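You operate a simulated robot arm through the tools that you are given. There is no shell and no other tool.

The job below is to be done with a simulated robot arm. You get a single attempt, and the scene is never put back.

JOB
Rub the rust off the motor end cover, then oil its middle.
Fine: red pad for the rust, blue brush and oil tin for the oil; pad and brush go back. Set down upright: blue brush. A coat counts when it lies all over at full strength: go over it till it gets no stronger. What is to be rubbed or washed off counts as gone when no trace of it is left.

It is judged by the outcome, as a careful person would: the job done as asked, and still so three seconds after it is handed in. It fails if anything else is knocked over, pushed out of place, dropped, spilled or broken. Lids that push on must go on centred and level and be pressed home; caps that screw on are set level and turned clockwise until they are tight.

ROBOT AND FRAMES
A 7-joint arm with a fingered hand, fixed in place. Base frame: the origin is on the floor under the middle of its stand, x ahead of it, y to its left, z up; the work surface is at about z = 85. Lengths are in cm, angles in degrees, forces in N, time in s.
With the tool pointing down near the work surface it reaches from about 36 to 70 cm from the base axis. Its first joint turns from -69.0 to 172.0 degrees. Payload 3.2 kg.
The TCP is the grasp point between the finger pads, 2.6 cm short of the fingertips. In the tool frame z runs along the fingers and y along their closing line. The gripper opens to 8.8 cm; its body begins 3 cm behind the TCP. The gripper is a hand of 5 fingers: y runs from the thumb to the fingers, the wrist lies at [-1.6, -10.8, -17.2] in the tool frame, and closing takes about 1.5 s.
Orientation is that of the tool frame in the base frame, as a unit quaternion [x, y, z, w]. With the fingers straight down and the wrist toward the robot, the tool's x, y and z point along [0, 1, 0], [1, 0, 0] and [0, 0, -1] of the base frame.

CONTROLS
- The arm moves only by the tool nudge_tool. Its argument "moves" is a list of rows, each an object (a shift or turn left out is 0, a gripper value left out holds the last) with "offset": the shift along the tool's x, y, z in cm, a list of three; "turn": the turn, a rotation vector about the tool's x, y, z in degrees, a list of three. In form: [{"offset": [x, y, z], "turn": [ax, ay, az]}, ...]. A call has 1 to 20 rows; each row shifts and turns the commanded pose from where the row before left it, along the tool's axes as they then stand. "hand" is the finger opening in cm, from 0 to 8.8, set as the call begins (left out, the last holds). Each row takes 0.2 s and may step no farther than 5 cm and 8.6 degrees from the row before; otherwise, or with a gripper value out of range, the whole call is refused. A pose out of reach is approached as far as the arm can. The call stops where the force on the tool passes 40 N (or 10 N more than at its start, if that is more) or the arm is blocked; 0.2 s more then pass. The fingers move at their own pace (about 7.2 cm/s each) and stop on an object; they squeeze with about 31 N. The grip force told is the motor's: it shows also when the fingers shut on nothing. Time passes only in rows, and 0.2 s behind the last, so rows that do not move let the fingers close. The reply holds the time, the measured pose of the TCP, the force on the tool along the base axes, the opening and the grip force, in the units named above and with some noise, with the torque about the TCP (base axes, N m) and any sound that the robot's microphone picked up.
- Cameras (640 x 400 px; columns grow to the right, rows downward): "scene" is fixed at [39.97, 65.02, 162.6]; the picture's right is [-0.94, -0.34, 0.00], its down [-0.22, 0.61, -0.76] and it looks along [0.26, -0.72, -0.65] (base axes); focal length 339 px, centre (320, 200). "wrist" rides on the gripper at [6.7, -9.7, -11.7] in the tool frame; the picture's right is [-0.71, 0.33, -0.62], its down [-0.65, -0.65, 0.39] and it looks along [-0.28, 0.68, 0.68] (tool axes); focal length 234 px, centre (320, 200).
- grab_frame(camera): a new picture of that camera. It takes no simulated time.
- move_column(by): slides the trunk up (or, below 0, down) by that many cm; the arm rides with it, the base frame stays. It gives what a move gives, with no picture.
- curl_fingers(index, middle, ring, little, thumb_bend, thumb_turn): sets how far each is bent, from 0 (flat) to 1 (curled in); at 0.3 the hand is open as for a grip, at 0.7 the pads meet at the TCP. One left out holds its place. A second passes; each finger stops where it meets its share of the squeeze, and holds until it gets a number again. A gripper value or a shape takes the hand back. It gives what a move gives, with no picture; readings hold the bend of each and the force on index, middle, ring, little, thumb and palm. thumb_turn goes from beside the hand (0) to across from the fingers (1), as for a grip.
- set_grasp(shape): the hand has 5 fingers and takes this shape, open, in about a second: jaw (thumb against the fingers, like two jaws); tri (thumb and two fingers); tip (a fingertip pinch); poke (one finger out to press); point (the index stretched); flat (the hand flat); cup (the hand cupped); fist (a fist). The gripper value then closes the fingers along that shape, each until it touches; the sizes above hold for jaw. It gives what a move gives, with no picture.
- measure_at(camera, pixels): there is no depth. For up to 12 entries [column, row, z] of the newest picture of that camera ("zoom" is the newest enlarged one), the place [x, y] in the base frame at which the ray of that pixel passes the height z, good to about 0.2 cm. It takes no simulated time.
- inspect(camera, box): a new picture of the part [left, top, right, bottom] of that camera's present view, enlarged. It takes no simulated time.
- sign_off(): hands the job in; it is judged then, once.

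Unless the task says otherwise, let go and move clear before handing in.

The tools are called as name(argument=value, ...) on one line, values as JSON. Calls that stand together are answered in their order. nudge_tool: Moves the arm, as the interface text tells. Its arguments: {"type":"object","properties":{"moves":{"type":"array","items":{"type":"object","properties":{"offset":{"type":"array","items":{"type":"number"}},"turn":{"type":"array","items":{"type":"number"}}}}},"hand":{"type":"number"}},"required":["moves"]} The other tools are called the same way: move_column (by) moves the trunk up or down; set_grasp (shape) gives the hand a shape; curl_fingers (index, middle, ring, little, thumb_bend, thumb_turn) moves the fingers one by one; grab_frame (camera) takes a picture; measure_at (camera, pixels) gives the place at which the rays of pixels pass given heights; inspect (camera, box) takes an enlarged picture of a part of a camera's view; sign_off () hands the job in.

At the start:

```text
time_s: 0.0
position: [41.81, -1.04, 126.18]
orientation: [0.707, 0.707, -0.001, 0.0]
force: [0.8, -0.1, -0.7]
ft_torque: [0.0, 0.0, -0.04]
grip_width: 8.76
grip_force: 0.0
shape: jaw
bend: [0.3, 0.3, 0.3, 0.3, 0.3, 0.97]
finger forces: [0.0, 0.0, 0.1, 0.0, 0.0, 0.1]
trunk travel left (down, up): [-77.5, 6.5]
```

scene: 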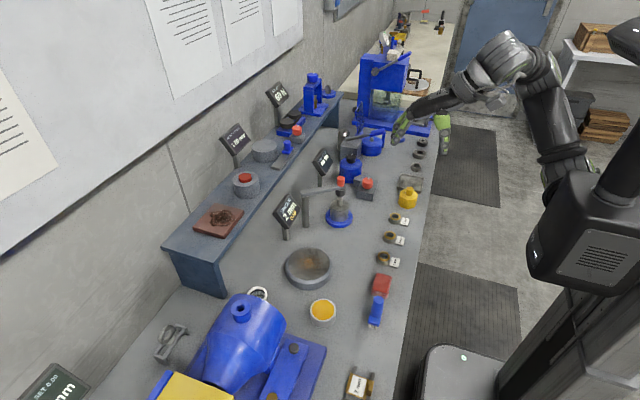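
wrist: 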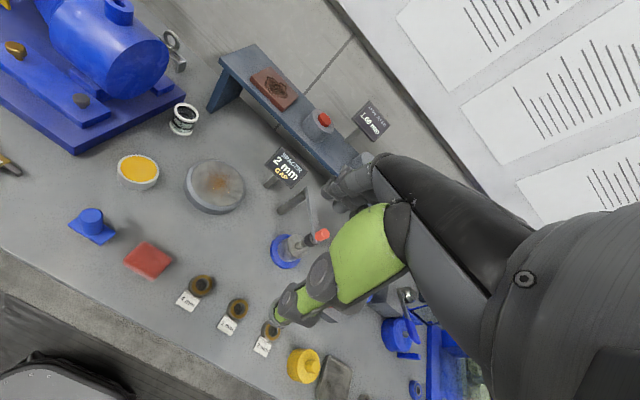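

The scene picture shows the end cover (a grey disc with rust) near pixel (308,268), the oil tin at (322,311), the red pad at (382,286) and the blue brush at (376,310). I'll look at them enlarged before moving.

inspect(camera="scene", box=[240, 220, 440, 345])

inspect(camera="wrist", box=[40, 80, 300, 300])

```text
3.20 times, centred on (340, 282) of scene
```

zoom: 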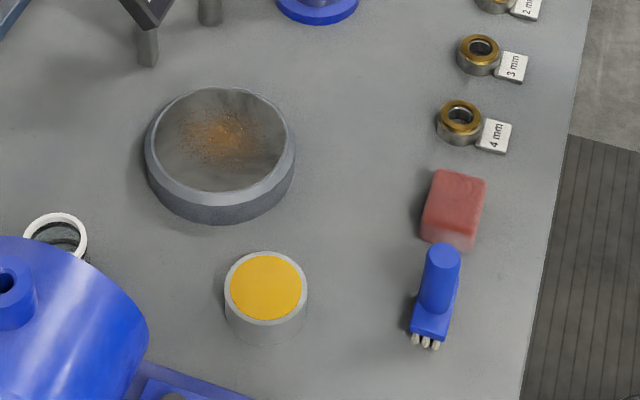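

```text
1.82 times, centred on (170, 190) of wrist
```

zoom: 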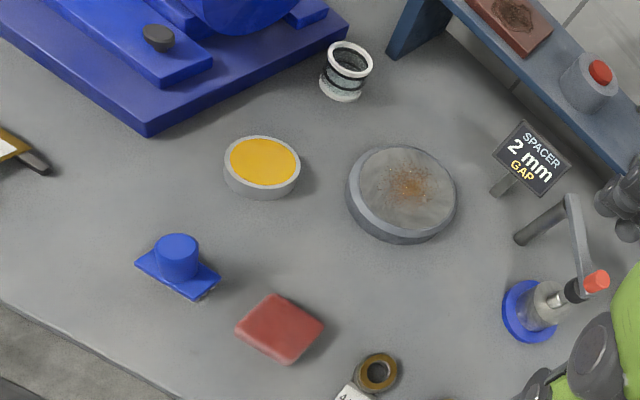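

The zoom shows the disc's top centre near scene (309,263), tin top (323,309), pad (382,284) and brush handle top (378,299). I'll measure these at several heights, from both cameras, to triangulate.

measure_at(camera="scene", pixels=[[308.8, 263, 85], [308.8, 263, 88], [308.8, 263, 91], [323, 309.5, 85], [323, 309.5, 90], [378.4, 298.5, 85], [378.4, 298.5, 90], [382, 282, 85], [382, 282, 88], [375, 322, 85], [286.5, 266, 87], [331.5, 266, 87]])

measure_at(camera="wrist", pixels=[[215, 185, 85], [215, 185, 88], [215, 185, 91], [138, 169, 85], [138, 169, 90], [91, 216, 85], [91, 216, 90], [148, 257, 85], [148, 257, 88], [92, 230, 85], [92, 230, 88], [190, 185, 87]])

```text
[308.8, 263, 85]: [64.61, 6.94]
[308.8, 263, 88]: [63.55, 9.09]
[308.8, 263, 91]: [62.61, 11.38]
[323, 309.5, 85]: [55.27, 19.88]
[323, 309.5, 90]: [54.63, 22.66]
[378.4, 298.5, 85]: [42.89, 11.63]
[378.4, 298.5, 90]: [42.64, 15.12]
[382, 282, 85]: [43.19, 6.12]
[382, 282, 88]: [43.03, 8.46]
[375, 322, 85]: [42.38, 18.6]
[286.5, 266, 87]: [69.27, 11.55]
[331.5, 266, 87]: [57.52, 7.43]
```

```text
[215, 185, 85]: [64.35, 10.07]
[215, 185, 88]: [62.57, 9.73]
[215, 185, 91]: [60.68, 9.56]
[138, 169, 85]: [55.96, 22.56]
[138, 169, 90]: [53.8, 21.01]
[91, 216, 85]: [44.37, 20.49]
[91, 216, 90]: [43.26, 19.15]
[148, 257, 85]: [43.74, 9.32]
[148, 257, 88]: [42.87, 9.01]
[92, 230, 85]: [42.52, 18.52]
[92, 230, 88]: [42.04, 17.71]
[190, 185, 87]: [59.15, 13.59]
```

Triangulating gives the tin at about (54.8,21.5) top z≈88, brush handle top about (42.4,18.0,94), pad about (43,9) top ≈88.5, disc about (63,9.5). I'll measure pad corners, the disc rim and nearby objects more precisely.

measure_at(camera="wrist", pixels=[[145.3, 241.1, 88], [172.7, 260, 88], [152, 279, 85.5], [124, 262, 88], [201, 284, 86.5], [238, 308, 86.5], [187, 300, 85.5], [72, 224, 87], [112, 240, 87], [88, 210, 94], [184, 118, 88], [71, 153, 87]])

inspect(camera="scene", box=[340, 250, 420, 345])

inspect(camera="scene", box=[270, 235, 350, 330])

```text
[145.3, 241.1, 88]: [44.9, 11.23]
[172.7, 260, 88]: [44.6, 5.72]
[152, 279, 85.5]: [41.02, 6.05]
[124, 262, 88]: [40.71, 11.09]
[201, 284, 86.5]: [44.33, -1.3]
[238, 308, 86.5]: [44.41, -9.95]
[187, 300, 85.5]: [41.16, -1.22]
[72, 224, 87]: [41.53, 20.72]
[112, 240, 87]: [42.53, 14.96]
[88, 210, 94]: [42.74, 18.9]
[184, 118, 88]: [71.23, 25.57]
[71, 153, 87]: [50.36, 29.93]
```

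```text
4.21 times, centred on (380, 298) of scene
```

zoom: 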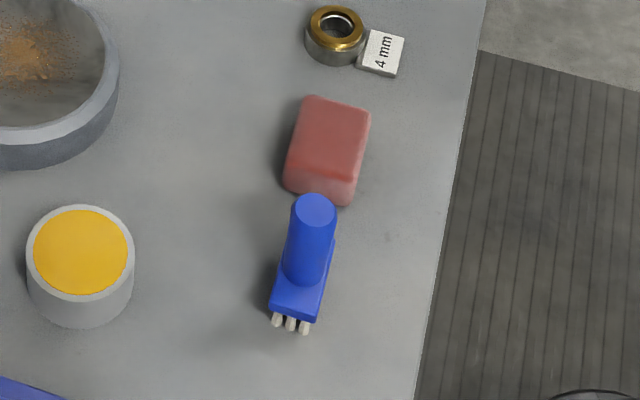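

```text
4.21 times, centred on (310, 282) of scene
```

zoom: 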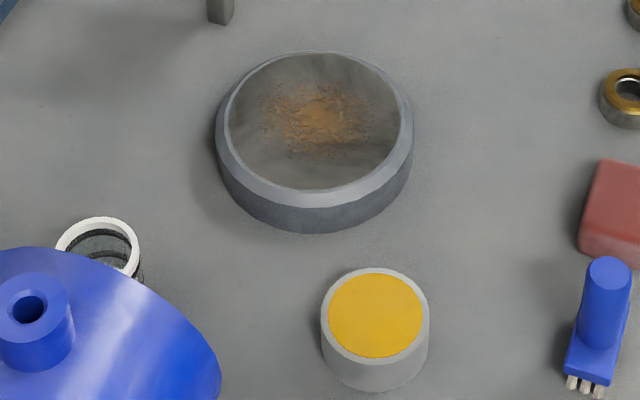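

The pad spans about x 40.7–44.9, y 5.8–11.2 and is axis-aligned, with its short side along x, so the default hand orientation suits it. I'll move to above the pad at z≈105 and look again.

nudge_tool(hand=8.8, moves=[{"offset": [1.9, 0.2, 4.2]}, {"offset": [1.9, 0.2, 4.2]}, {"offset": [1.9, 0.2, 4.2]}, {"offset": [1.9, 0.2, 4.2]}, {"offset": [1.9, 0.2, 4.2]}, {"offset": [0, 0, 0]}])

grab_frame(camera="wrist")

grab_frame(camera="scene")

```text
time_s: 1.4
position: [42.76, 8.68, 105.28]
orientation: [0.707, 0.707, 0.001, -0.001]
force: [-0.6, 0.4, -0.9]
ft_torque: [0.01, 0.0, 0.02]
grip_width: 8.77
grip_force: 0.1
shape: jaw
bend: [0.3, 0.3, 0.3, 0.3, 0.3, 0.97]
finger forces: [0.0, 0.0, 0.0, 0.1, 0.0, 0.0]
trunk travel left (down, up): [-77.5, 6.5]
```

```text
taken
```

wrist: 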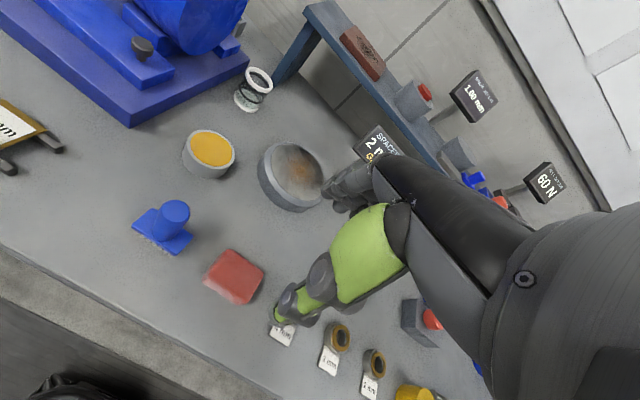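

```text
taken
```

scene: 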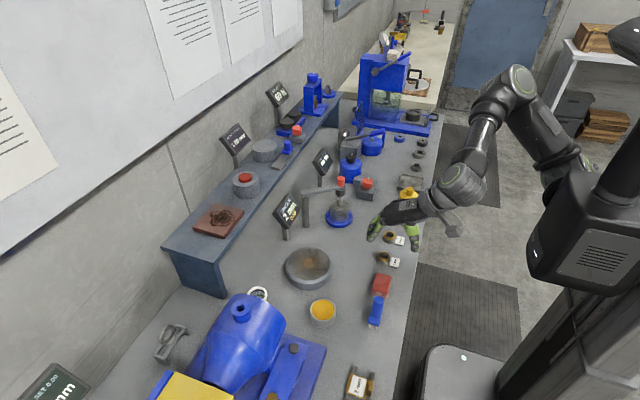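

The new wrist view shows pad, brush, tin and cover clearly and closer. I'll zoom in and measure again from here.

inspect(camera="wrist", box=[110, 180, 290, 310])

measure_at(camera="wrist", pixels=[[173, 210, 94], [212, 149, 88], [299, 170, 88.5]])

```text
3.08 times, centred on (200, 245) of wrist
```

zoom: 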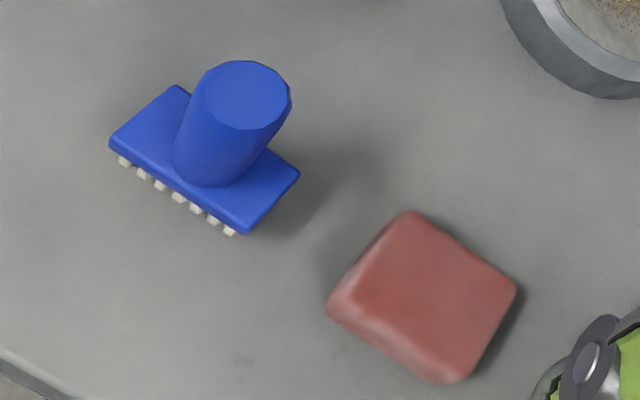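

```text
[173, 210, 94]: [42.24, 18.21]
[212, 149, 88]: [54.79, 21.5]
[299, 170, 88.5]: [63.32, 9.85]
```

Zoom shows the pad corners at (410,215), (513,287), (447,380), (330,305) and the brush block corners. I'll measure them at assumed heights.

measure_at(camera="zoom", pixels=[[410, 215, 88], [513, 287, 88], [345, 285, 88], [455, 358, 88], [330, 308, 85], [440, 382, 85], [245, 92, 94], [180, 88, 87], [298, 172, 87], [247, 228, 87], [110, 140, 87], [213, 170, 87.5]])

measure_at(camera="scene", pixels=[[382, 269, 88], [391, 272, 88]])

```text
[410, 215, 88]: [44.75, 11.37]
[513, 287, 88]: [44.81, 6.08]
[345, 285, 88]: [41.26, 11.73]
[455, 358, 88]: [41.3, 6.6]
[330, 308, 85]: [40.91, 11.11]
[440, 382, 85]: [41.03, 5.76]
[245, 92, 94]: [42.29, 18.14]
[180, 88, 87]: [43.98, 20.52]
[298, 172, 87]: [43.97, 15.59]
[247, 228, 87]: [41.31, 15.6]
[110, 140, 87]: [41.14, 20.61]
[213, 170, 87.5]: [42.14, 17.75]
```

```text
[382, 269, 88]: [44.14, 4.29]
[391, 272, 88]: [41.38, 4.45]
```

The pad spans x 40.9–44.9, y 5.8–11.3, top ≈88, with centre ≈(42.9, 8.5). I'll descend partway (z≈94) and check clearance to the brush.

nudge_tool(moves=[{"offset": [-0.05, 0.05, 3.8]}, {"offset": [-0.05, 0.05, 3.8]}, {"offset": [-0.05, 0.05, 3.6]}, {"offset": [0, 0, 0]}])

inspect(camera="scene", box=[320, 200, 480, 330])

grab_frame(camera="wrist")

```text
time_s: 2.4
position: [42.79, 8.44, 93.76]
orientation: [0.707, 0.707, 0.001, 0.001]
force: [0.4, 0.1, 0.2]
ft_torque: [-0.01, -0.02, 0.03]
grip_width: 8.76
grip_force: 0.1
shape: jaw
bend: [0.3, 0.3, 0.3, 0.3, 0.3, 0.97]
finger forces: [0.0, 0.0, 0.0, 0.1, 0.0, 0.0]
trunk travel left (down, up): [-77.5, 6.5]
```

```text
3.08 times, centred on (400, 265) of scene
```

zoom: 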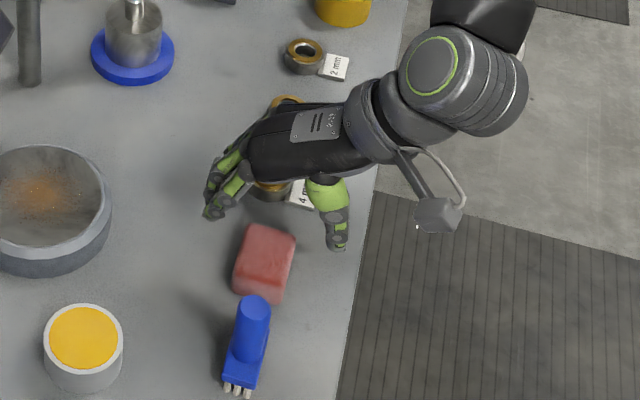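

```text
taken
```

wrist: 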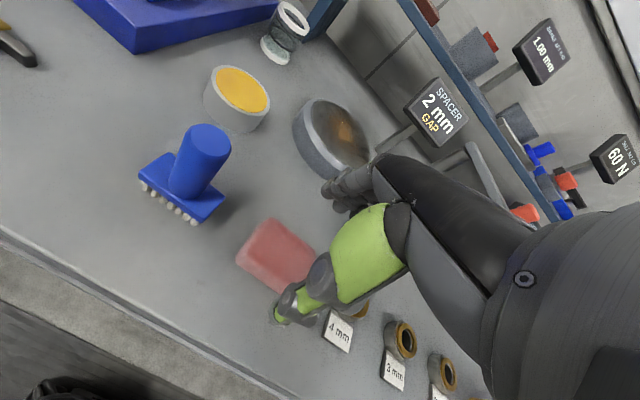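

The scene zoom shows the open hand over the pad: fingertips at zoom (215,213), thumb tip at (338,247). I'll check where these lie at fingertip height before descending.

measure_at(camera="zoom", pixels=[[338, 247, 91.2], [215, 215, 91.2], [210, 190, 91.2], [272, 190, 85]])

inspect(camera="wrist", box=[220, 150, 420, 340])

```text
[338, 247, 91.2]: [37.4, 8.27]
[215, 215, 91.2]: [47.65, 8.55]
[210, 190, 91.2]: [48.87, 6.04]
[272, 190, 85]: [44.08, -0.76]
```

```text
2.11 times, centred on (320, 245) of wrist
```

zoom: 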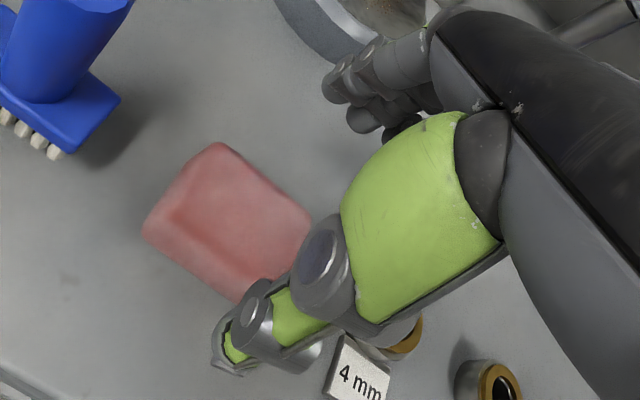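

Fingertips sit around (47.7,8.5) and (48.9,6), thumb at (37.4,8.3), so the hand straddles the pad with clearance to brush and spacers. I'll descend to z≈88.3 slowly.

nudge_tool(moves=[{"offset": [0.1, 0.05, 1.8]}, {"offset": [0.1, 0.05, 1.6]}, {"offset": [0.05, 0, 1.2]}, {"offset": [0, 0, 0.86]}, {"offset": [0, 0, 0]}])

inspect(camera="scene", box=[340, 240, 440, 330])

inspect(camera="wrist", box=[220, 150, 420, 340])

```text
time_s: 3.6
position: [42.94, 8.62, 88.54]
orientation: [0.707, 0.707, 0.001, 0.0]
force: [1.0, -0.4, 0.7]
ft_torque: [0.01, 0.0, -0.01]
grip_width: 8.73
grip_force: 0.1
shape: jaw
bend: [0.3, 0.3, 0.3, 0.3, 0.3, 0.97]
finger forces: [0.1, 0.0, 0.1, 0.0, 0.0, 0.1]
trunk travel left (down, up): [-77.5, 6.5]
```

```text
4.44 times, centred on (390, 285) of scene
```

zoom: 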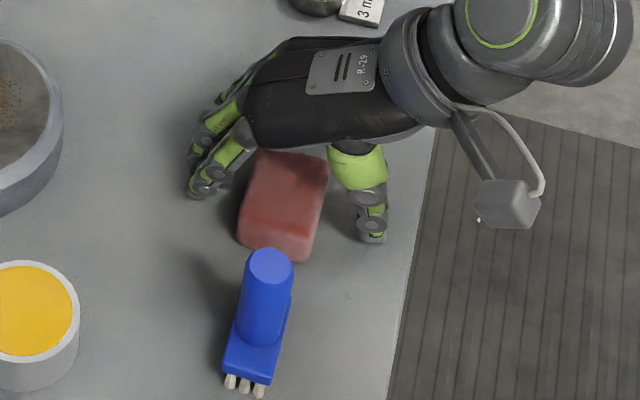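

```text
2.11 times, centred on (320, 245) of wrist
```

zoom: 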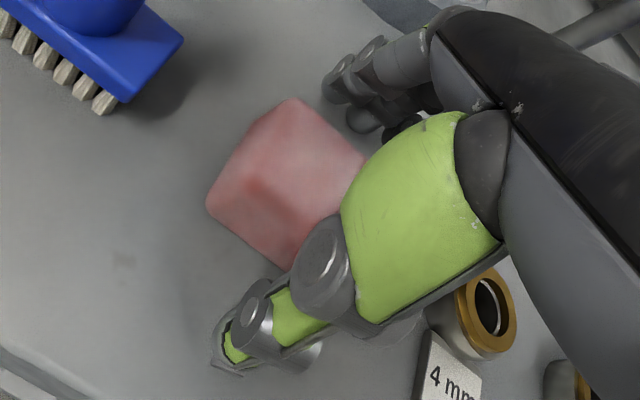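

The hand is at z=88.5 straddling the pad, with index and thumb near the pad's middle. I'll shift +0.6 cm in y so more fingers land on the pad, then close.

nudge_tool(moves=[{"offset": [0.3, 0, 0.05]}, {"offset": [0.3, 0, 0.05]}, {"offset": [0, 0, 0]}])

nudge_tool(hand=0, moves=[{}, {}, {}, {}, {}, {}, {}, {}, {}])

inspect(camera="scene", box=[340, 240, 440, 330])

inspect(camera="wrist", box=[220, 150, 420, 340])

```text
time_s: 4.4
position: [42.88, 9.23, 88.43]
orientation: [0.707, 0.708, 0.0, 0.0]
force: [-0.3, 0.2, -0.5]
ft_torque: [0.02, -0.02, 0.04]
grip_width: 8.75
grip_force: 0.1
shape: jaw
bend: [0.3, 0.3, 0.3, 0.3, 0.3, 0.97]
finger forces: [0.0, 0.0, 0.0, 0.0, 0.1, 0.0]
trunk travel left (down, up): [-77.5, 6.5]
```

```text
time_s: 6.4
position: [42.96, 9.4, 88.43]
orientation: [0.707, 0.708, 0.0, 0.0]
force: [0.2, 0.6, 1.3]
ft_torque: [-0.01, -0.01, 0.0]
grip_width: 4.02
grip_force: 31.1
shape: jaw
bend: [0.51, 0.46, 0.73, 0.56, 0.36, 1.0]
finger forces: [16.2, 8.1, 3.7, 0.0, 28.2, 0.0]
trunk travel left (down, up): [-77.5, 6.5]
```

```text
4.44 times, centred on (390, 285) of scene
```

zoom: 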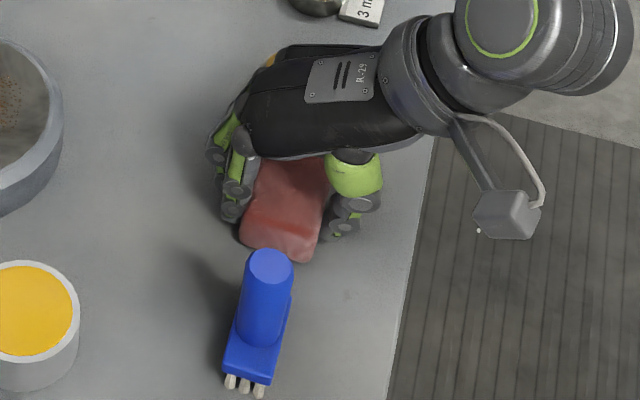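

```text
2.11 times, centred on (320, 245) of wrist
```

zoom: 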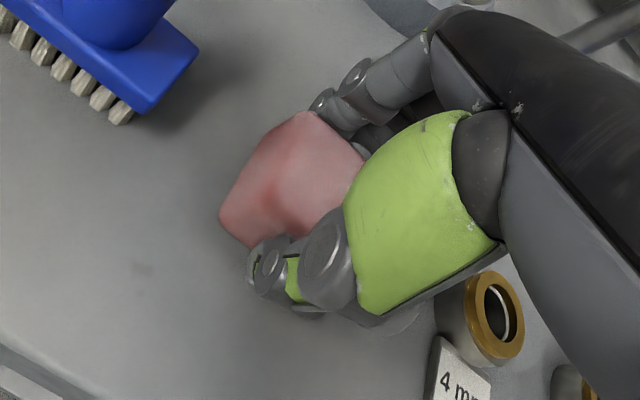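

The pad is held (width 4.0 cm, grip 31 N, index/middle/thumb loaded). I'll lift it straight up about 8 cm and check it.

nudge_tool(moves=[{"offset": [0, 0, -1]}, {"offset": [0, 0, -2]}, {"offset": [0, 0, -3]}, {"offset": [0, 0, -3]}, {"offset": [0, 0, 0]}])

grab_frame(camera="scene")

grab_frame(camera="wrist")

```text
time_s: 7.6
position: [42.92, 9.14, 97.34]
orientation: [0.707, 0.707, -0.001, -0.001]
force: [0.2, 0.4, -0.8]
ft_torque: [0.01, 0.03, 0.0]
grip_width: 4.02
grip_force: 30.4
shape: jaw
bend: [0.51, 0.46, 0.73, 0.56, 0.36, 1.0]
finger forces: [16.4, 7.9, 3.7, 0.1, 28.1, 0.0]
trunk travel left (down, up): [-77.5, 6.5]
```

```text
taken
```

scene: 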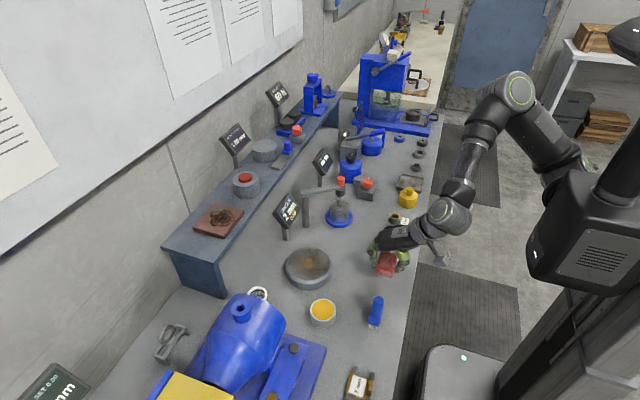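

```text
taken
```

wrist: 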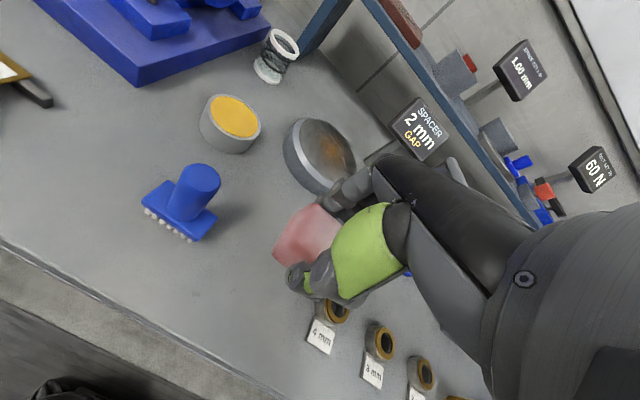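

The pad is held steadily in the air. Next I'll look closely at the end cover from both cameras to fix its centre and top height.

inspect(camera="wrist", box=[270, 105, 370, 205])

inspect(camera="scene", box=[275, 235, 345, 295])

```text
4.00 times, centred on (320, 155) of wrist
```

zoom: 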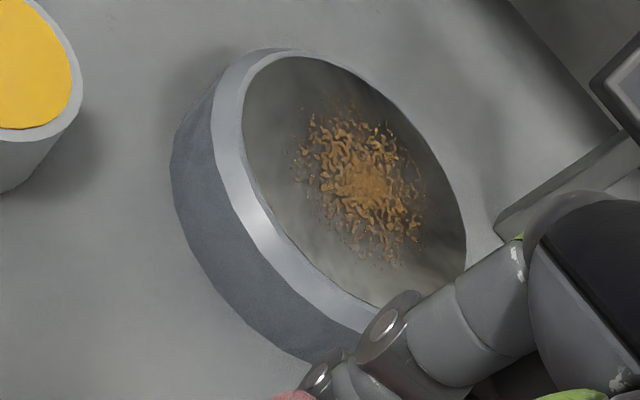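

```text
6.67 times, centred on (310, 265) of scene
```

zoom: 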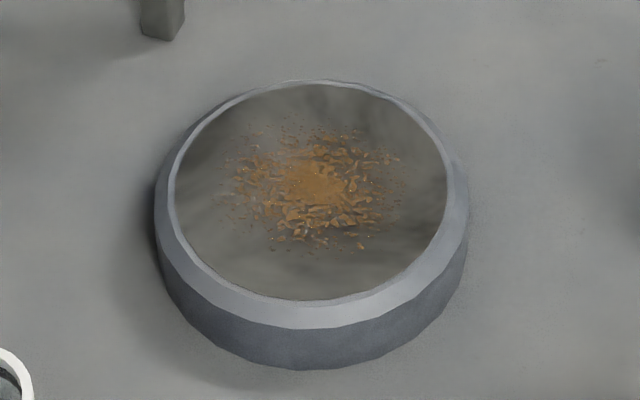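

Scene zoom gives the inner face ellipse from x 175–447, y 82–300 (centre ≈(311,191)), rust x 222–405, y 122–258. I'll measure edges at candidate heights.

measure_at(camera="zoom", pixels=[[310, 370, 85], [310, 329, 86], [310, 329, 87], [310, 300, 87], [310, 300, 88], [310, 82, 87], [310, 82, 88], [175, 190, 88], [447, 190, 88], [311, 188, 87.5], [155, 215, 87], [468, 205, 87]])

inspect(camera="wrist", box=[270, 105, 370, 205])

measure_at(camera="zoom", pixels=[[253, 85, 87], [253, 85, 88], [250, 185, 87], [250, 185, 88], [360, 182, 87], [360, 182, 88], [360, 182, 89], [465, 250, 87], [465, 250, 88], [172, 190, 85], [270, 55, 87], [270, 55, 88]])

```text
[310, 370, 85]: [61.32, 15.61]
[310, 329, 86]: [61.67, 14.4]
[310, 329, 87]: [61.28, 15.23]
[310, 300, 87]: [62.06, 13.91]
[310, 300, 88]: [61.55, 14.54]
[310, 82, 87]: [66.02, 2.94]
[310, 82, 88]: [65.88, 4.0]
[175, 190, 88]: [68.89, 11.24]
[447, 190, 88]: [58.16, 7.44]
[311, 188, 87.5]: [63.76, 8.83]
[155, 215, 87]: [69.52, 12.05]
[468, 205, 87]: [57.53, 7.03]
```

```text
4.00 times, centred on (320, 155) of wrist
```

zoom: 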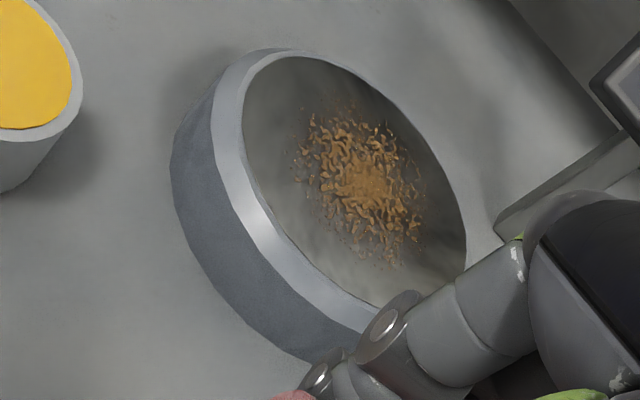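

```text
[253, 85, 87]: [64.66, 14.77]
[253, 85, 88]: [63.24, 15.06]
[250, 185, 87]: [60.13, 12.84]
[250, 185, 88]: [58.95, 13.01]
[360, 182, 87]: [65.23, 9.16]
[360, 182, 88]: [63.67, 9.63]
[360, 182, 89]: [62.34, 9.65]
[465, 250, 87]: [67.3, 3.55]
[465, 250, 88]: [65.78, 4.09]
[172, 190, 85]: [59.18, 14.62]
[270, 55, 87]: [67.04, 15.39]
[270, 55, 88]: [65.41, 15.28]
```

The cover's flat top is at z≈88.0, centre ≈(63.65,9.4), face radius ≈5.6, rust radius ≈3.8. Before moving over it I'll check where the "spacer 2 mm" sign and gauge arm stand.

inspect(camera="scene", box=[260, 160, 380, 250])

measure_at(camera="scene", pixels=[[286, 239, 85], [287, 211, 93], [287, 211, 97], [307, 224, 85], [340, 222, 85], [228, 295, 85], [258, 305, 85], [312, 192, 97], [341, 181, 97]])

measure_at(camera="wrist", pixels=[[425, 128, 93], [425, 128, 97], [396, 148, 93], [372, 160, 85]])

```text
4.44 times, centred on (320, 205) of scene
```

zoom: 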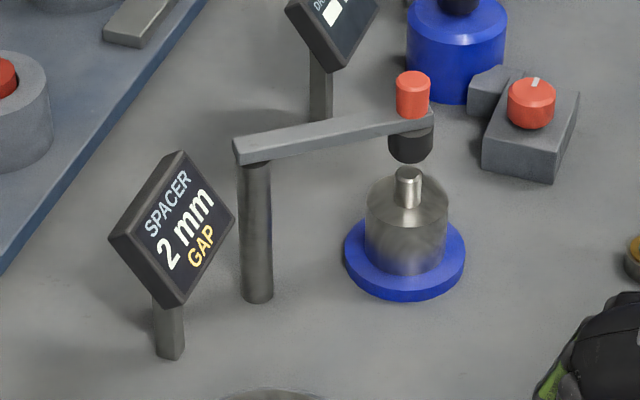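

```text
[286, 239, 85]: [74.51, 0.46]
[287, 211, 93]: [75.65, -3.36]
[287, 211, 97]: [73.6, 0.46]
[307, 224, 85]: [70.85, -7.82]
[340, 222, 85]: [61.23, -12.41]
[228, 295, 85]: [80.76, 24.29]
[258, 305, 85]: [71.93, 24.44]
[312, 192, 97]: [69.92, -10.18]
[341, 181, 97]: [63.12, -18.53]
```

```text
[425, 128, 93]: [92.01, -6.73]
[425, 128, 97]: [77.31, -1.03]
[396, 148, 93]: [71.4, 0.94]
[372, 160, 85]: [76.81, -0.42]
```

The sign stands near (74.5,0.5). I'll get its extents from the zoom corners (right corner (235,215), left (110,235), bottom (175,308)).

measure_at(camera="zoom", pixels=[[235, 215, 90], [235, 215, 94], [235, 215, 98], [110, 235, 90], [110, 235, 94], [175, 308, 88], [175, 308, 90], [175, 308, 92], [180, 150, 96], [180, 150, 100], [257, 300, 85], [240, 150, 97]])

inspect(camera="wrist", box=[340, 60, 500, 180])

```text
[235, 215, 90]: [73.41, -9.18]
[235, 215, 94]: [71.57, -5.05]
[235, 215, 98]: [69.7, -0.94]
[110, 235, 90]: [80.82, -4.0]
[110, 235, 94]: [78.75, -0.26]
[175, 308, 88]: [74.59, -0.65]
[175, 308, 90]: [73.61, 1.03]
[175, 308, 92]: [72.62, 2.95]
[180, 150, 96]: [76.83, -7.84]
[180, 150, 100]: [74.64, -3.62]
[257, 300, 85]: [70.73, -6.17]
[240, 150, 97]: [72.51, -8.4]
```

```text
3.33 times, centred on (420, 120) of wrist
```

zoom: 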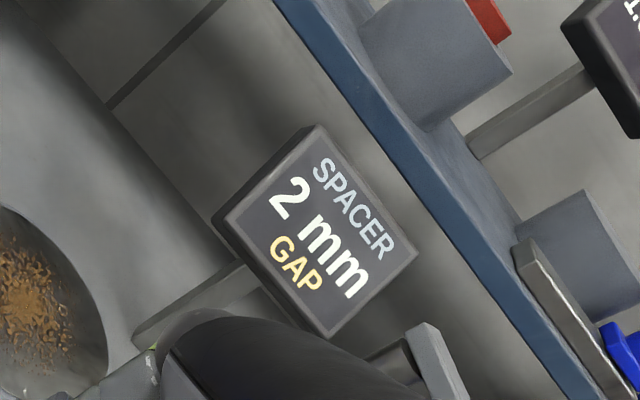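

The sign faces the robot; I'll triangulate its bottom corners from the wrist zoom (222,222) and (327,335).

measure_at(camera="zoom", pixels=[[222, 222, 90], [222, 222, 92], [222, 222, 94], [222, 222, 95], [327, 335, 90], [327, 335, 92], [327, 335, 94], [140, 340, 85]])

```text
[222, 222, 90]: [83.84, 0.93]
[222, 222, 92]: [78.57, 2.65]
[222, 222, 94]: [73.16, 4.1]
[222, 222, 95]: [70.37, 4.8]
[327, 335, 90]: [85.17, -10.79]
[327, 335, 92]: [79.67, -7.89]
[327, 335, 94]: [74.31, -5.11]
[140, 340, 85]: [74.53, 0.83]
```

The sign's lower edge is at x≈72, z≈94, y −5 to 4.3, so I'll keep the hand's TCP below x≈66. Next I'll carry the pad above the cover centre at the present height.

nudge_tool(moves=[{"offset": [0.2, 4.0, 0]}, {"offset": [0.2, 4.0, 0]}, {"offset": [0.2, 4.0, 0]}, {"offset": [0.2, 4.0, 0]}, {"offset": [0.2, 4.0, 0]}, {"offset": [0, 0, 0]}])

inspect(camera="scene", box=[240, 190, 380, 300])

grab_frame(camera="wrist")

```text
time_s: 9.0
position: [62.93, 9.96, 97.29]
orientation: [0.707, 0.707, 0.0, 0.0]
force: [0.9, 0.4, -0.6]
ft_torque: [0.02, 0.01, 0.0]
grip_width: 4.0
grip_force: 30.8
shape: jaw
bend: [0.51, 0.46, 0.73, 0.56, 0.36, 1.0]
finger forces: [16.4, 8.1, 3.6, 0.0, 28.1, 0.1]
trunk travel left (down, up): [-77.5, 6.5]
```

```text
3.64 times, centred on (310, 245) of scene
```

zoom: 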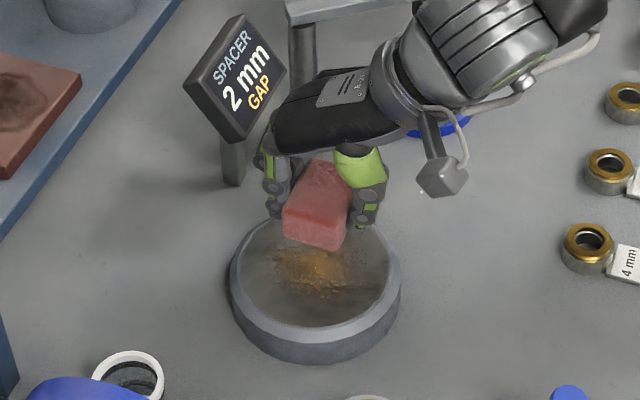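

```text
taken
```

wrist: 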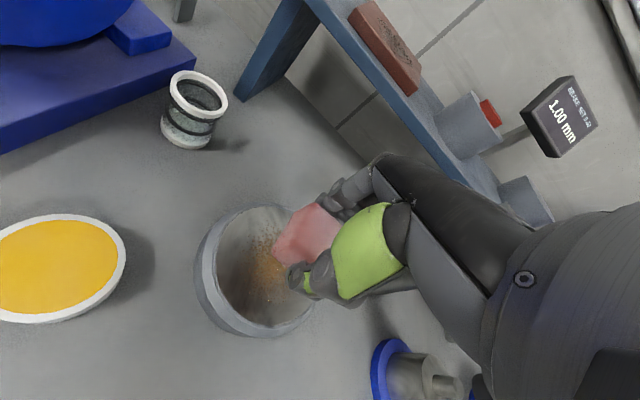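

The pad hovers over the cover with the hand clear of the sign. I'll centre and lower to about 0.8 cm above expected contact (TCP z≈92.2).

nudge_tool(moves=[{"offset": [0.05, 0.35, 1.8]}, {"offset": [0.05, 0.3, 1.8]}, {"offset": [0, 0, 1.0]}, {"offset": [0, 0, 0.5]}, {"offset": [0, 0, 0]}])

inspect(camera="scene", box=[240, 190, 380, 300])

```text
time_s: 10.2
position: [63.62, 10.41, 92.18]
orientation: [0.707, 0.707, -0.001, 0.0]
force: [0.5, 0.1, -0.4]
ft_torque: [-0.02, 0.0, 0.03]
grip_width: 3.98
grip_force: 31.3
shape: jaw
bend: [0.51, 0.46, 0.73, 0.56, 0.36, 1.0]
finger forces: [16.4, 8.0, 3.6, 0.1, 28.1, 0.0]
trunk travel left (down, up): [-77.5, 6.5]
```

```text
3.64 times, centred on (310, 245) of scene
```

zoom: 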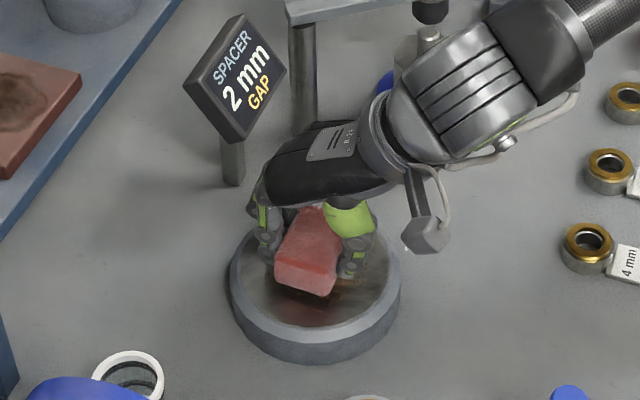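

The pad is just above the face with no force yet. I'll step down in small increments until a light contact force shows.

nudge_tool(moves=[{"offset": [0, 0, 0.2]}, {"offset": [0, 0, 0.2]}, {"offset": [0, 0, 0.15]}, {"offset": [0, 0, 0]}])

```text
time_s: 11.2
position: [63.72, 10.37, 91.92]
orientation: [0.707, 0.707, 0.0, 0.0]
force: [-1.1, -0.1, 1.3]
ft_torque: [0.01, 0.04, -0.05]
grip_width: 4.01
grip_force: 31.0
shape: jaw
bend: [0.51, 0.46, 0.73, 0.56, 0.36, 1.0]
finger forces: [16.4, 8.1, 3.6, 0.0, 28.2, 0.1]
trunk travel left (down, up): [-77.5, 6.5]
```

Measured z 91.92 with about 1 N, possibly first contact. I'll step down a little more.

nudge_tool(moves=[{"offset": [0, 0, 0.15]}, {"offset": [0, 0, 0]}])

nudge_tool(moves=[{"offset": [0, 0, 0.15]}, {"offset": [0, 0, 0]}])

```text
time_s: 11.8
position: [63.62, 10.27, 91.73]
orientation: [0.707, 0.707, 0.002, 0.0]
force: [2.9, 1.3, 7.4]
ft_torque: [0.02, 0.08, -0.01]
grip_width: 3.98
grip_force: 31.3
shape: jaw
bend: [0.51, 0.46, 0.73, 0.56, 0.36, 1.0]
finger forces: [18.4, 8.8, 4.2, 0.0, 29.0, 0.0]
trunk travel left (down, up): [-77.5, 6.5]
```

```text
time_s: 12.4
position: [63.63, 10.1, 91.74]
orientation: [0.708, 0.707, 0.003, 0.001]
force: [4.1, 2.1, 12.5]
ft_torque: [0.03, 0.16, 0.04]
grip_width: 4.03
grip_force: 30.6
shape: jaw
bend: [0.51, 0.46, 0.73, 0.56, 0.36, 1.0]
finger forces: [20.4, 9.5, 4.6, 0.0, 30.2, 0.1]
trunk travel left (down, up): [-77.5, 6.5]
```

Contact is at TCP z≈91.75 with 12 N. I'll ease slightly and do a short trial rub in y, then look at the effect.

nudge_tool(moves=[{"offset": [0, 0, -0.08]}, {"offset": [0.6, 0, 0]}, {"offset": [0.6, 0, 0]}, {"offset": [-0.8, 0, 0]}, {"offset": [-0.8, 0, 0]}, {"offset": [-0.8, 0, 0]}, {"offset": [-0.8, 0, 0]}, {"offset": [0.8, 0, 0]}, {"offset": [0.8, 0, 0]}, {"offset": [0.4, 0, 0]}, {"offset": [0, 0, 0]}])

inspect(camera="scene", box=[240, 190, 380, 300])

grab_frame(camera="wrist")

```text
time_s: 14.8
position: [63.58, 10.08, 91.66]
orientation: [0.707, 0.707, 0.001, 0.001]
force: [-0.1, -4.5, 7.5]
ft_torque: [-0.07, 0.16, 0.1]
grip_width: 4.09
grip_force: 31.2
shape: jaw
bend: [0.51, 0.45, 0.73, 0.56, 0.36, 1.0]
finger forces: [17.5, 10.3, 4.6, 0.2, 32.8, 0.0]
trunk travel left (down, up): [-77.5, 6.5]
```

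```text
3.64 times, centred on (310, 245) of scene
```

zoom: 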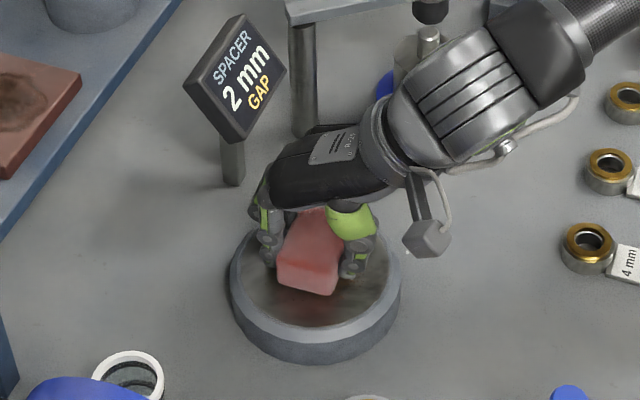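

```text
taken
```

wrist: 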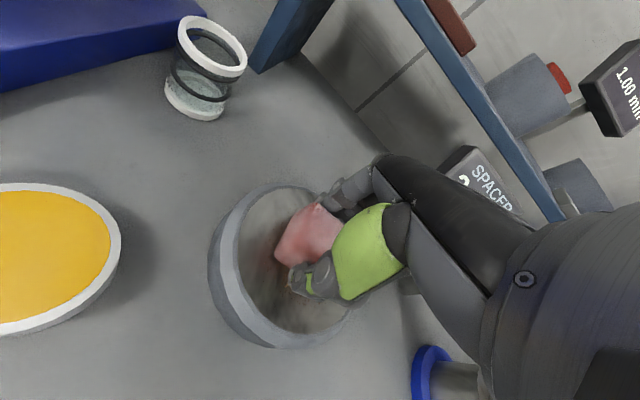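

The rust around the pad already looks fainter and forces are modest (7–8 N). I'll do raster strokes in x along three y lines, starting with y≈11.8.

nudge_tool(moves=[{"offset": [0.85, 0, 0]}, {"offset": [0.85, 0, 0]}, {"offset": [0, 0.77, 0]}, {"offset": [0, 0.77, 0]}, {"offset": [0, 0.77, 0]}, {"offset": [0, -0.77, 0]}, {"offset": [0, -0.77, 0]}, {"offset": [0, -0.77, 0]}, {"offset": [0, -0.77, 0]}, {"offset": [0, -0.77, 0]}, {"offset": [0, -0.77, 0]}, {"offset": [0, 0.77, 0]}, {"offset": [0, 0.77, 0]}, {"offset": [0, 0.77, 0]}, {"offset": [0, 0, 0]}])

inspect(camera="scene", box=[240, 190, 380, 300])

```text
time_s: 18.0
position: [63.52, 12.16, 91.64]
orientation: [0.707, 0.708, 0.001, 0.0]
force: [-3.3, 0.3, 6.9]
ft_torque: [0.02, 0.33, -0.01]
grip_width: 4.08
grip_force: 30.6
shape: jaw
bend: [0.51, 0.45, 0.73, 0.56, 0.36, 1.0]
finger forces: [17.7, 8.3, 3.6, 0.1, 33.4, 0.0]
trunk travel left (down, up): [-77.5, 6.5]
```

```text
3.64 times, centred on (310, 245) of scene
```

zoom: 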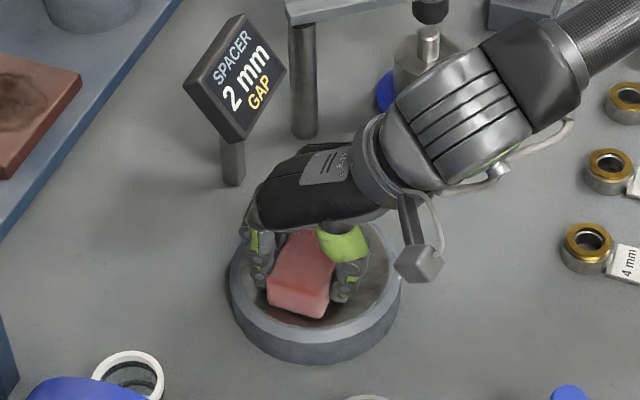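

The cover hasn't shifted and force is steady at ~7 N. Next are the strokes at y≈10.2 and y≈8.5.

nudge_tool(moves=[{"offset": [-0.9, 0, 0]}, {"offset": [-0.9, 0, 0]}, {"offset": [0, 0.77, 0]}, {"offset": [0, 0.77, 0]}, {"offset": [0, 0.77, 0]}, {"offset": [0, -0.77, 0]}, {"offset": [0, -0.77, 0]}, {"offset": [0, -0.77, 0]}, {"offset": [0, -0.77, 0]}, {"offset": [0, -0.77, 0]}, {"offset": [0, -0.77, 0]}, {"offset": [0, 0.77, 0]}, {"offset": [0, 0.77, 0]}, {"offset": [0, 0.77, 0]}, {"offset": [0, 0, 0]}])

nudge_tool(moves=[{"offset": [-0.9, 0, 0]}, {"offset": [-0.9, 0, 0]}, {"offset": [0, 0.7, 0]}, {"offset": [0, 0.7, 0]}, {"offset": [0, 0.6, 0]}, {"offset": [0, -0.7, 0]}, {"offset": [0, -0.7, 0]}, {"offset": [0, -0.7, 0]}, {"offset": [0, -0.75, 0]}, {"offset": [0, -0.75, 0]}, {"offset": [0, -0.7, 0]}, {"offset": [0, 0.77, 0]}, {"offset": [0, 0.77, 0]}, {"offset": [0, 0.77, 0]}, {"offset": [0, 0, 0]}])

inspect(camera="scene", box=[240, 190, 380, 300])

inspect(camera="wrist", box=[180, 150, 380, 360])

```text
time_s: 21.2
position: [63.23, 10.21, 91.62]
orientation: [0.706, 0.708, 0.001, 0.0]
force: [-4.7, -0.3, 8.5]
ft_torque: [0.03, 0.34, -0.01]
grip_width: 4.11
grip_force: 31.0
shape: jaw
bend: [0.51, 0.46, 0.73, 0.56, 0.35, 0.99]
finger forces: [17.7, 8.1, 3.7, 0.0, 34.2, 0.0]
trunk travel left (down, up): [-77.5, 6.5]
```

```text
time_s: 24.4
position: [63.42, 8.35, 91.58]
orientation: [0.707, 0.707, 0.0, 0.001]
force: [-3.5, -0.2, 6.2]
ft_torque: [0.0, 0.25, 0.03]
grip_width: 4.08
grip_force: 30.8
shape: jaw
bend: [0.51, 0.46, 0.73, 0.56, 0.35, 0.99]
finger forces: [17.5, 8.0, 4.2, 0.0, 33.5, 0.1]
trunk travel left (down, up): [-77.5, 6.5]
```

```text
3.64 times, centred on (310, 245) of scene
```

zoom: 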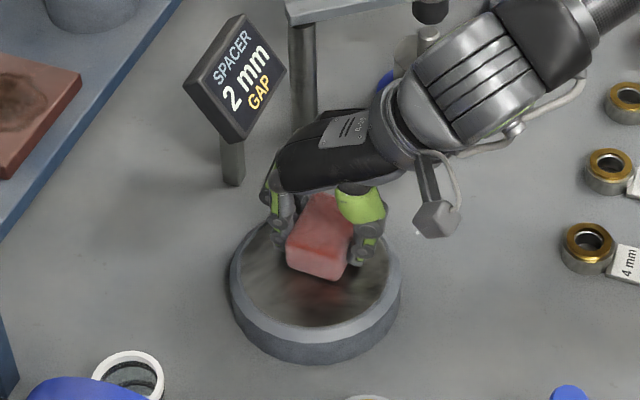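

```text
1.90 times, centred on (280, 255) of wrist
```

zoom: 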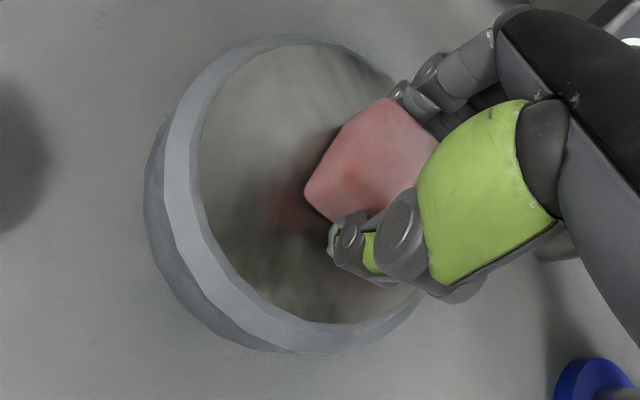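

Visible face looks clean with only pad reflections. I'll lift the pad and pull back to see the whole face.

nudge_tool(moves=[{"offset": [0, 0, -1]}, {"offset": [0, 0, -2.5]}, {"offset": [0, -2, -3]}, {"offset": [0, -4.5, 0]}, {"offset": [0, -4.5, 0]}, {"offset": [0, 0, 0]}])

inspect(camera="scene", box=[275, 235, 345, 295])

grab_frame(camera="wrist")

```text
time_s: 25.8
position: [52.34, 8.46, 97.93]
orientation: [0.708, 0.707, 0.0, 0.0]
force: [-0.5, 0.2, -0.6]
ft_torque: [-0.01, -0.04, -0.01]
grip_width: 4.07
grip_force: 30.5
shape: jaw
bend: [0.51, 0.46, 0.73, 0.56, 0.35, 0.99]
finger forces: [17.5, 8.7, 4.2, 0.0, 30.4, 0.0]
trunk travel left (down, up): [-77.5, 6.5]
```

```text
6.67 times, centred on (310, 265) of scene
```

zoom: 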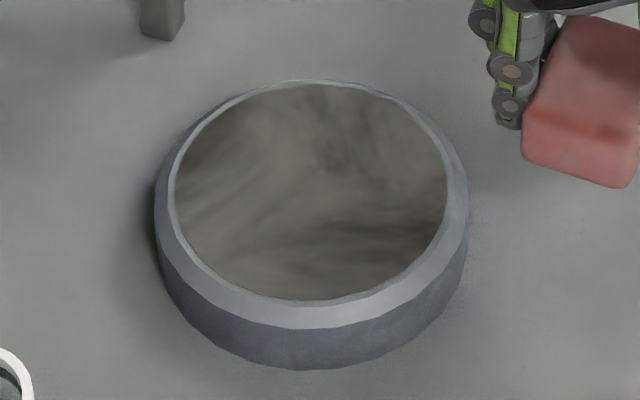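

```text
taken
```

wrist: 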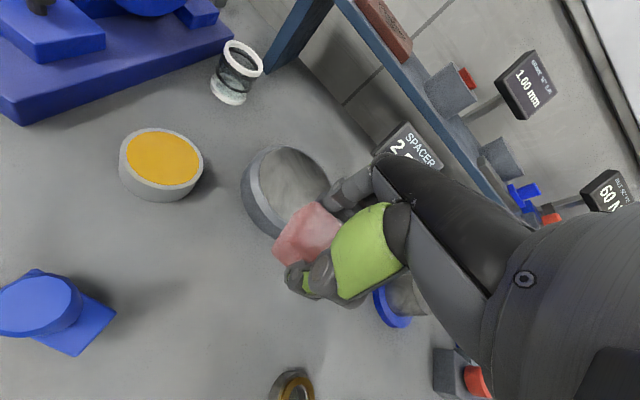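

The face appears clean in the scene zoom. I'll double-check with tight zooms from both cameras for any faint residual.

inspect(camera="wrist", box=[235, 140, 345, 230])

inspect(camera="scene", box=[290, 245, 332, 283])

```text
4.44 times, centred on (290, 185) of wrist
```

zoom: 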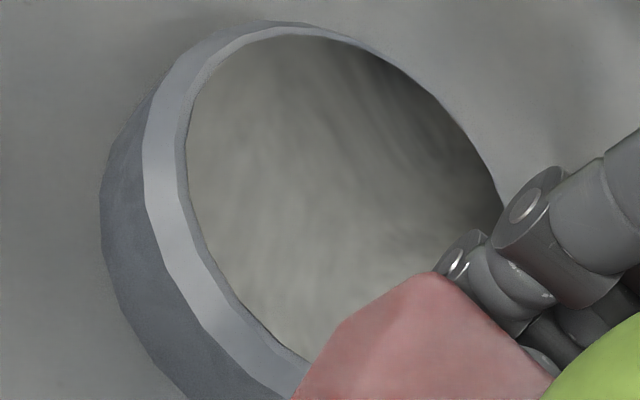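

```text
10.53 times, centred on (311, 264) of scene
```

zoom: 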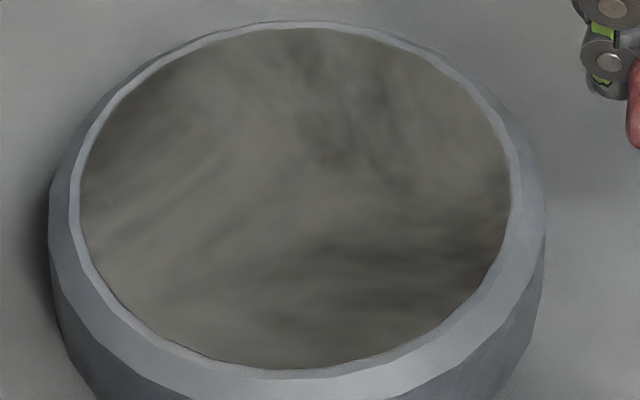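

No brown specks are left that I can see. For safety against faint residue I'll make one more pass with strokes in the y direction, returning by the same path.

nudge_tool(moves=[{"offset": [0.5, 4.5, 0]}, {"offset": [0.5, 4.5, 0]}, {"offset": [0.5, 2, 3]}, {"offset": [0.3, 0, 2.5]}, {"offset": [0, 0, 0.7]}, {"offset": [0, 0, 0.3]}, {"offset": [0, 0, 0]}])

nudge_tool(moves=[{"offset": [0, 0.75, 0]}, {"offset": [0, 0.75, 0]}, {"offset": [0, 0.75, 0]}, {"offset": [-0.8, 0, 0]}, {"offset": [-0.8, 0, 0]}, {"offset": [0.8, 0, 0]}, {"offset": [0.8, 0, 0]}, {"offset": [0.8, 0, 0]}, {"offset": [0.8, 0, 0]}, {"offset": [0, -0.75, 0]}, {"offset": [0, -0.75, 0]}, {"offset": [0, -0.75, 0]}, {"offset": [-0.8, 0, 0]}, {"offset": [-0.8, 0, 0]}, {"offset": [-0.8, 0, 0]}, {"offset": [-0.8, 0, 0]}, {"offset": [0, 0, 0]}])

nudge_tool(moves=[{"offset": [0, -0.75, 0]}, {"offset": [0, -0.75, 0]}, {"offset": [0, -0.75, 0]}, {"offset": [0.8, 0, 0]}, {"offset": [0.8, 0, 0]}, {"offset": [0.8, 0, 0]}, {"offset": [0.8, 0, 0]}, {"offset": [-0.8, 0, 0]}, {"offset": [-0.8, 0, 0]}, {"offset": [0, 0.75, 0]}, {"offset": [0, 0.75, 0]}, {"offset": [0, 0.75, 0]}, {"offset": [0, 0, 0]}])

```text
time_s: 27.4
position: [63.76, 10.3, 91.77]
orientation: [0.707, 0.707, 0.0, 0.0]
force: [0.3, 0.3, 1.7]
ft_torque: [0.01, 0.04, 0.0]
grip_width: 4.06
grip_force: 30.8
shape: jaw
bend: [0.51, 0.46, 0.73, 0.56, 0.35, 0.99]
finger forces: [17.4, 8.6, 4.2, 0.0, 30.2, 0.0]
trunk travel left (down, up): [-77.5, 6.5]
```

```text
time_s: 31.0
position: [63.62, 8.46, 91.71]
orientation: [0.707, 0.707, 0.001, 0.0]
force: [-0.1, 3.4, 6.8]
ft_torque: [0.07, 0.21, -0.1]
grip_width: 4.08
grip_force: 31.3
shape: jaw
bend: [0.51, 0.47, 0.73, 0.56, 0.35, 0.97]
finger forces: [18.7, 7.4, 3.6, 0.0, 30.4, 0.0]
trunk travel left (down, up): [-77.5, 6.5]
```

```text
time_s: 33.8
position: [63.43, 10.09, 91.6]
orientation: [0.708, 0.707, 0.0, 0.001]
force: [-3.2, 0.0, 6.0]
ft_torque: [0.04, 0.27, -0.01]
grip_width: 4.05
grip_force: 30.8
shape: jaw
bend: [0.51, 0.46, 0.73, 0.56, 0.35, 0.99]
finger forces: [16.9, 7.9, 4.3, 0.0, 31.8, 0.0]
trunk travel left (down, up): [-77.5, 6.5]
```

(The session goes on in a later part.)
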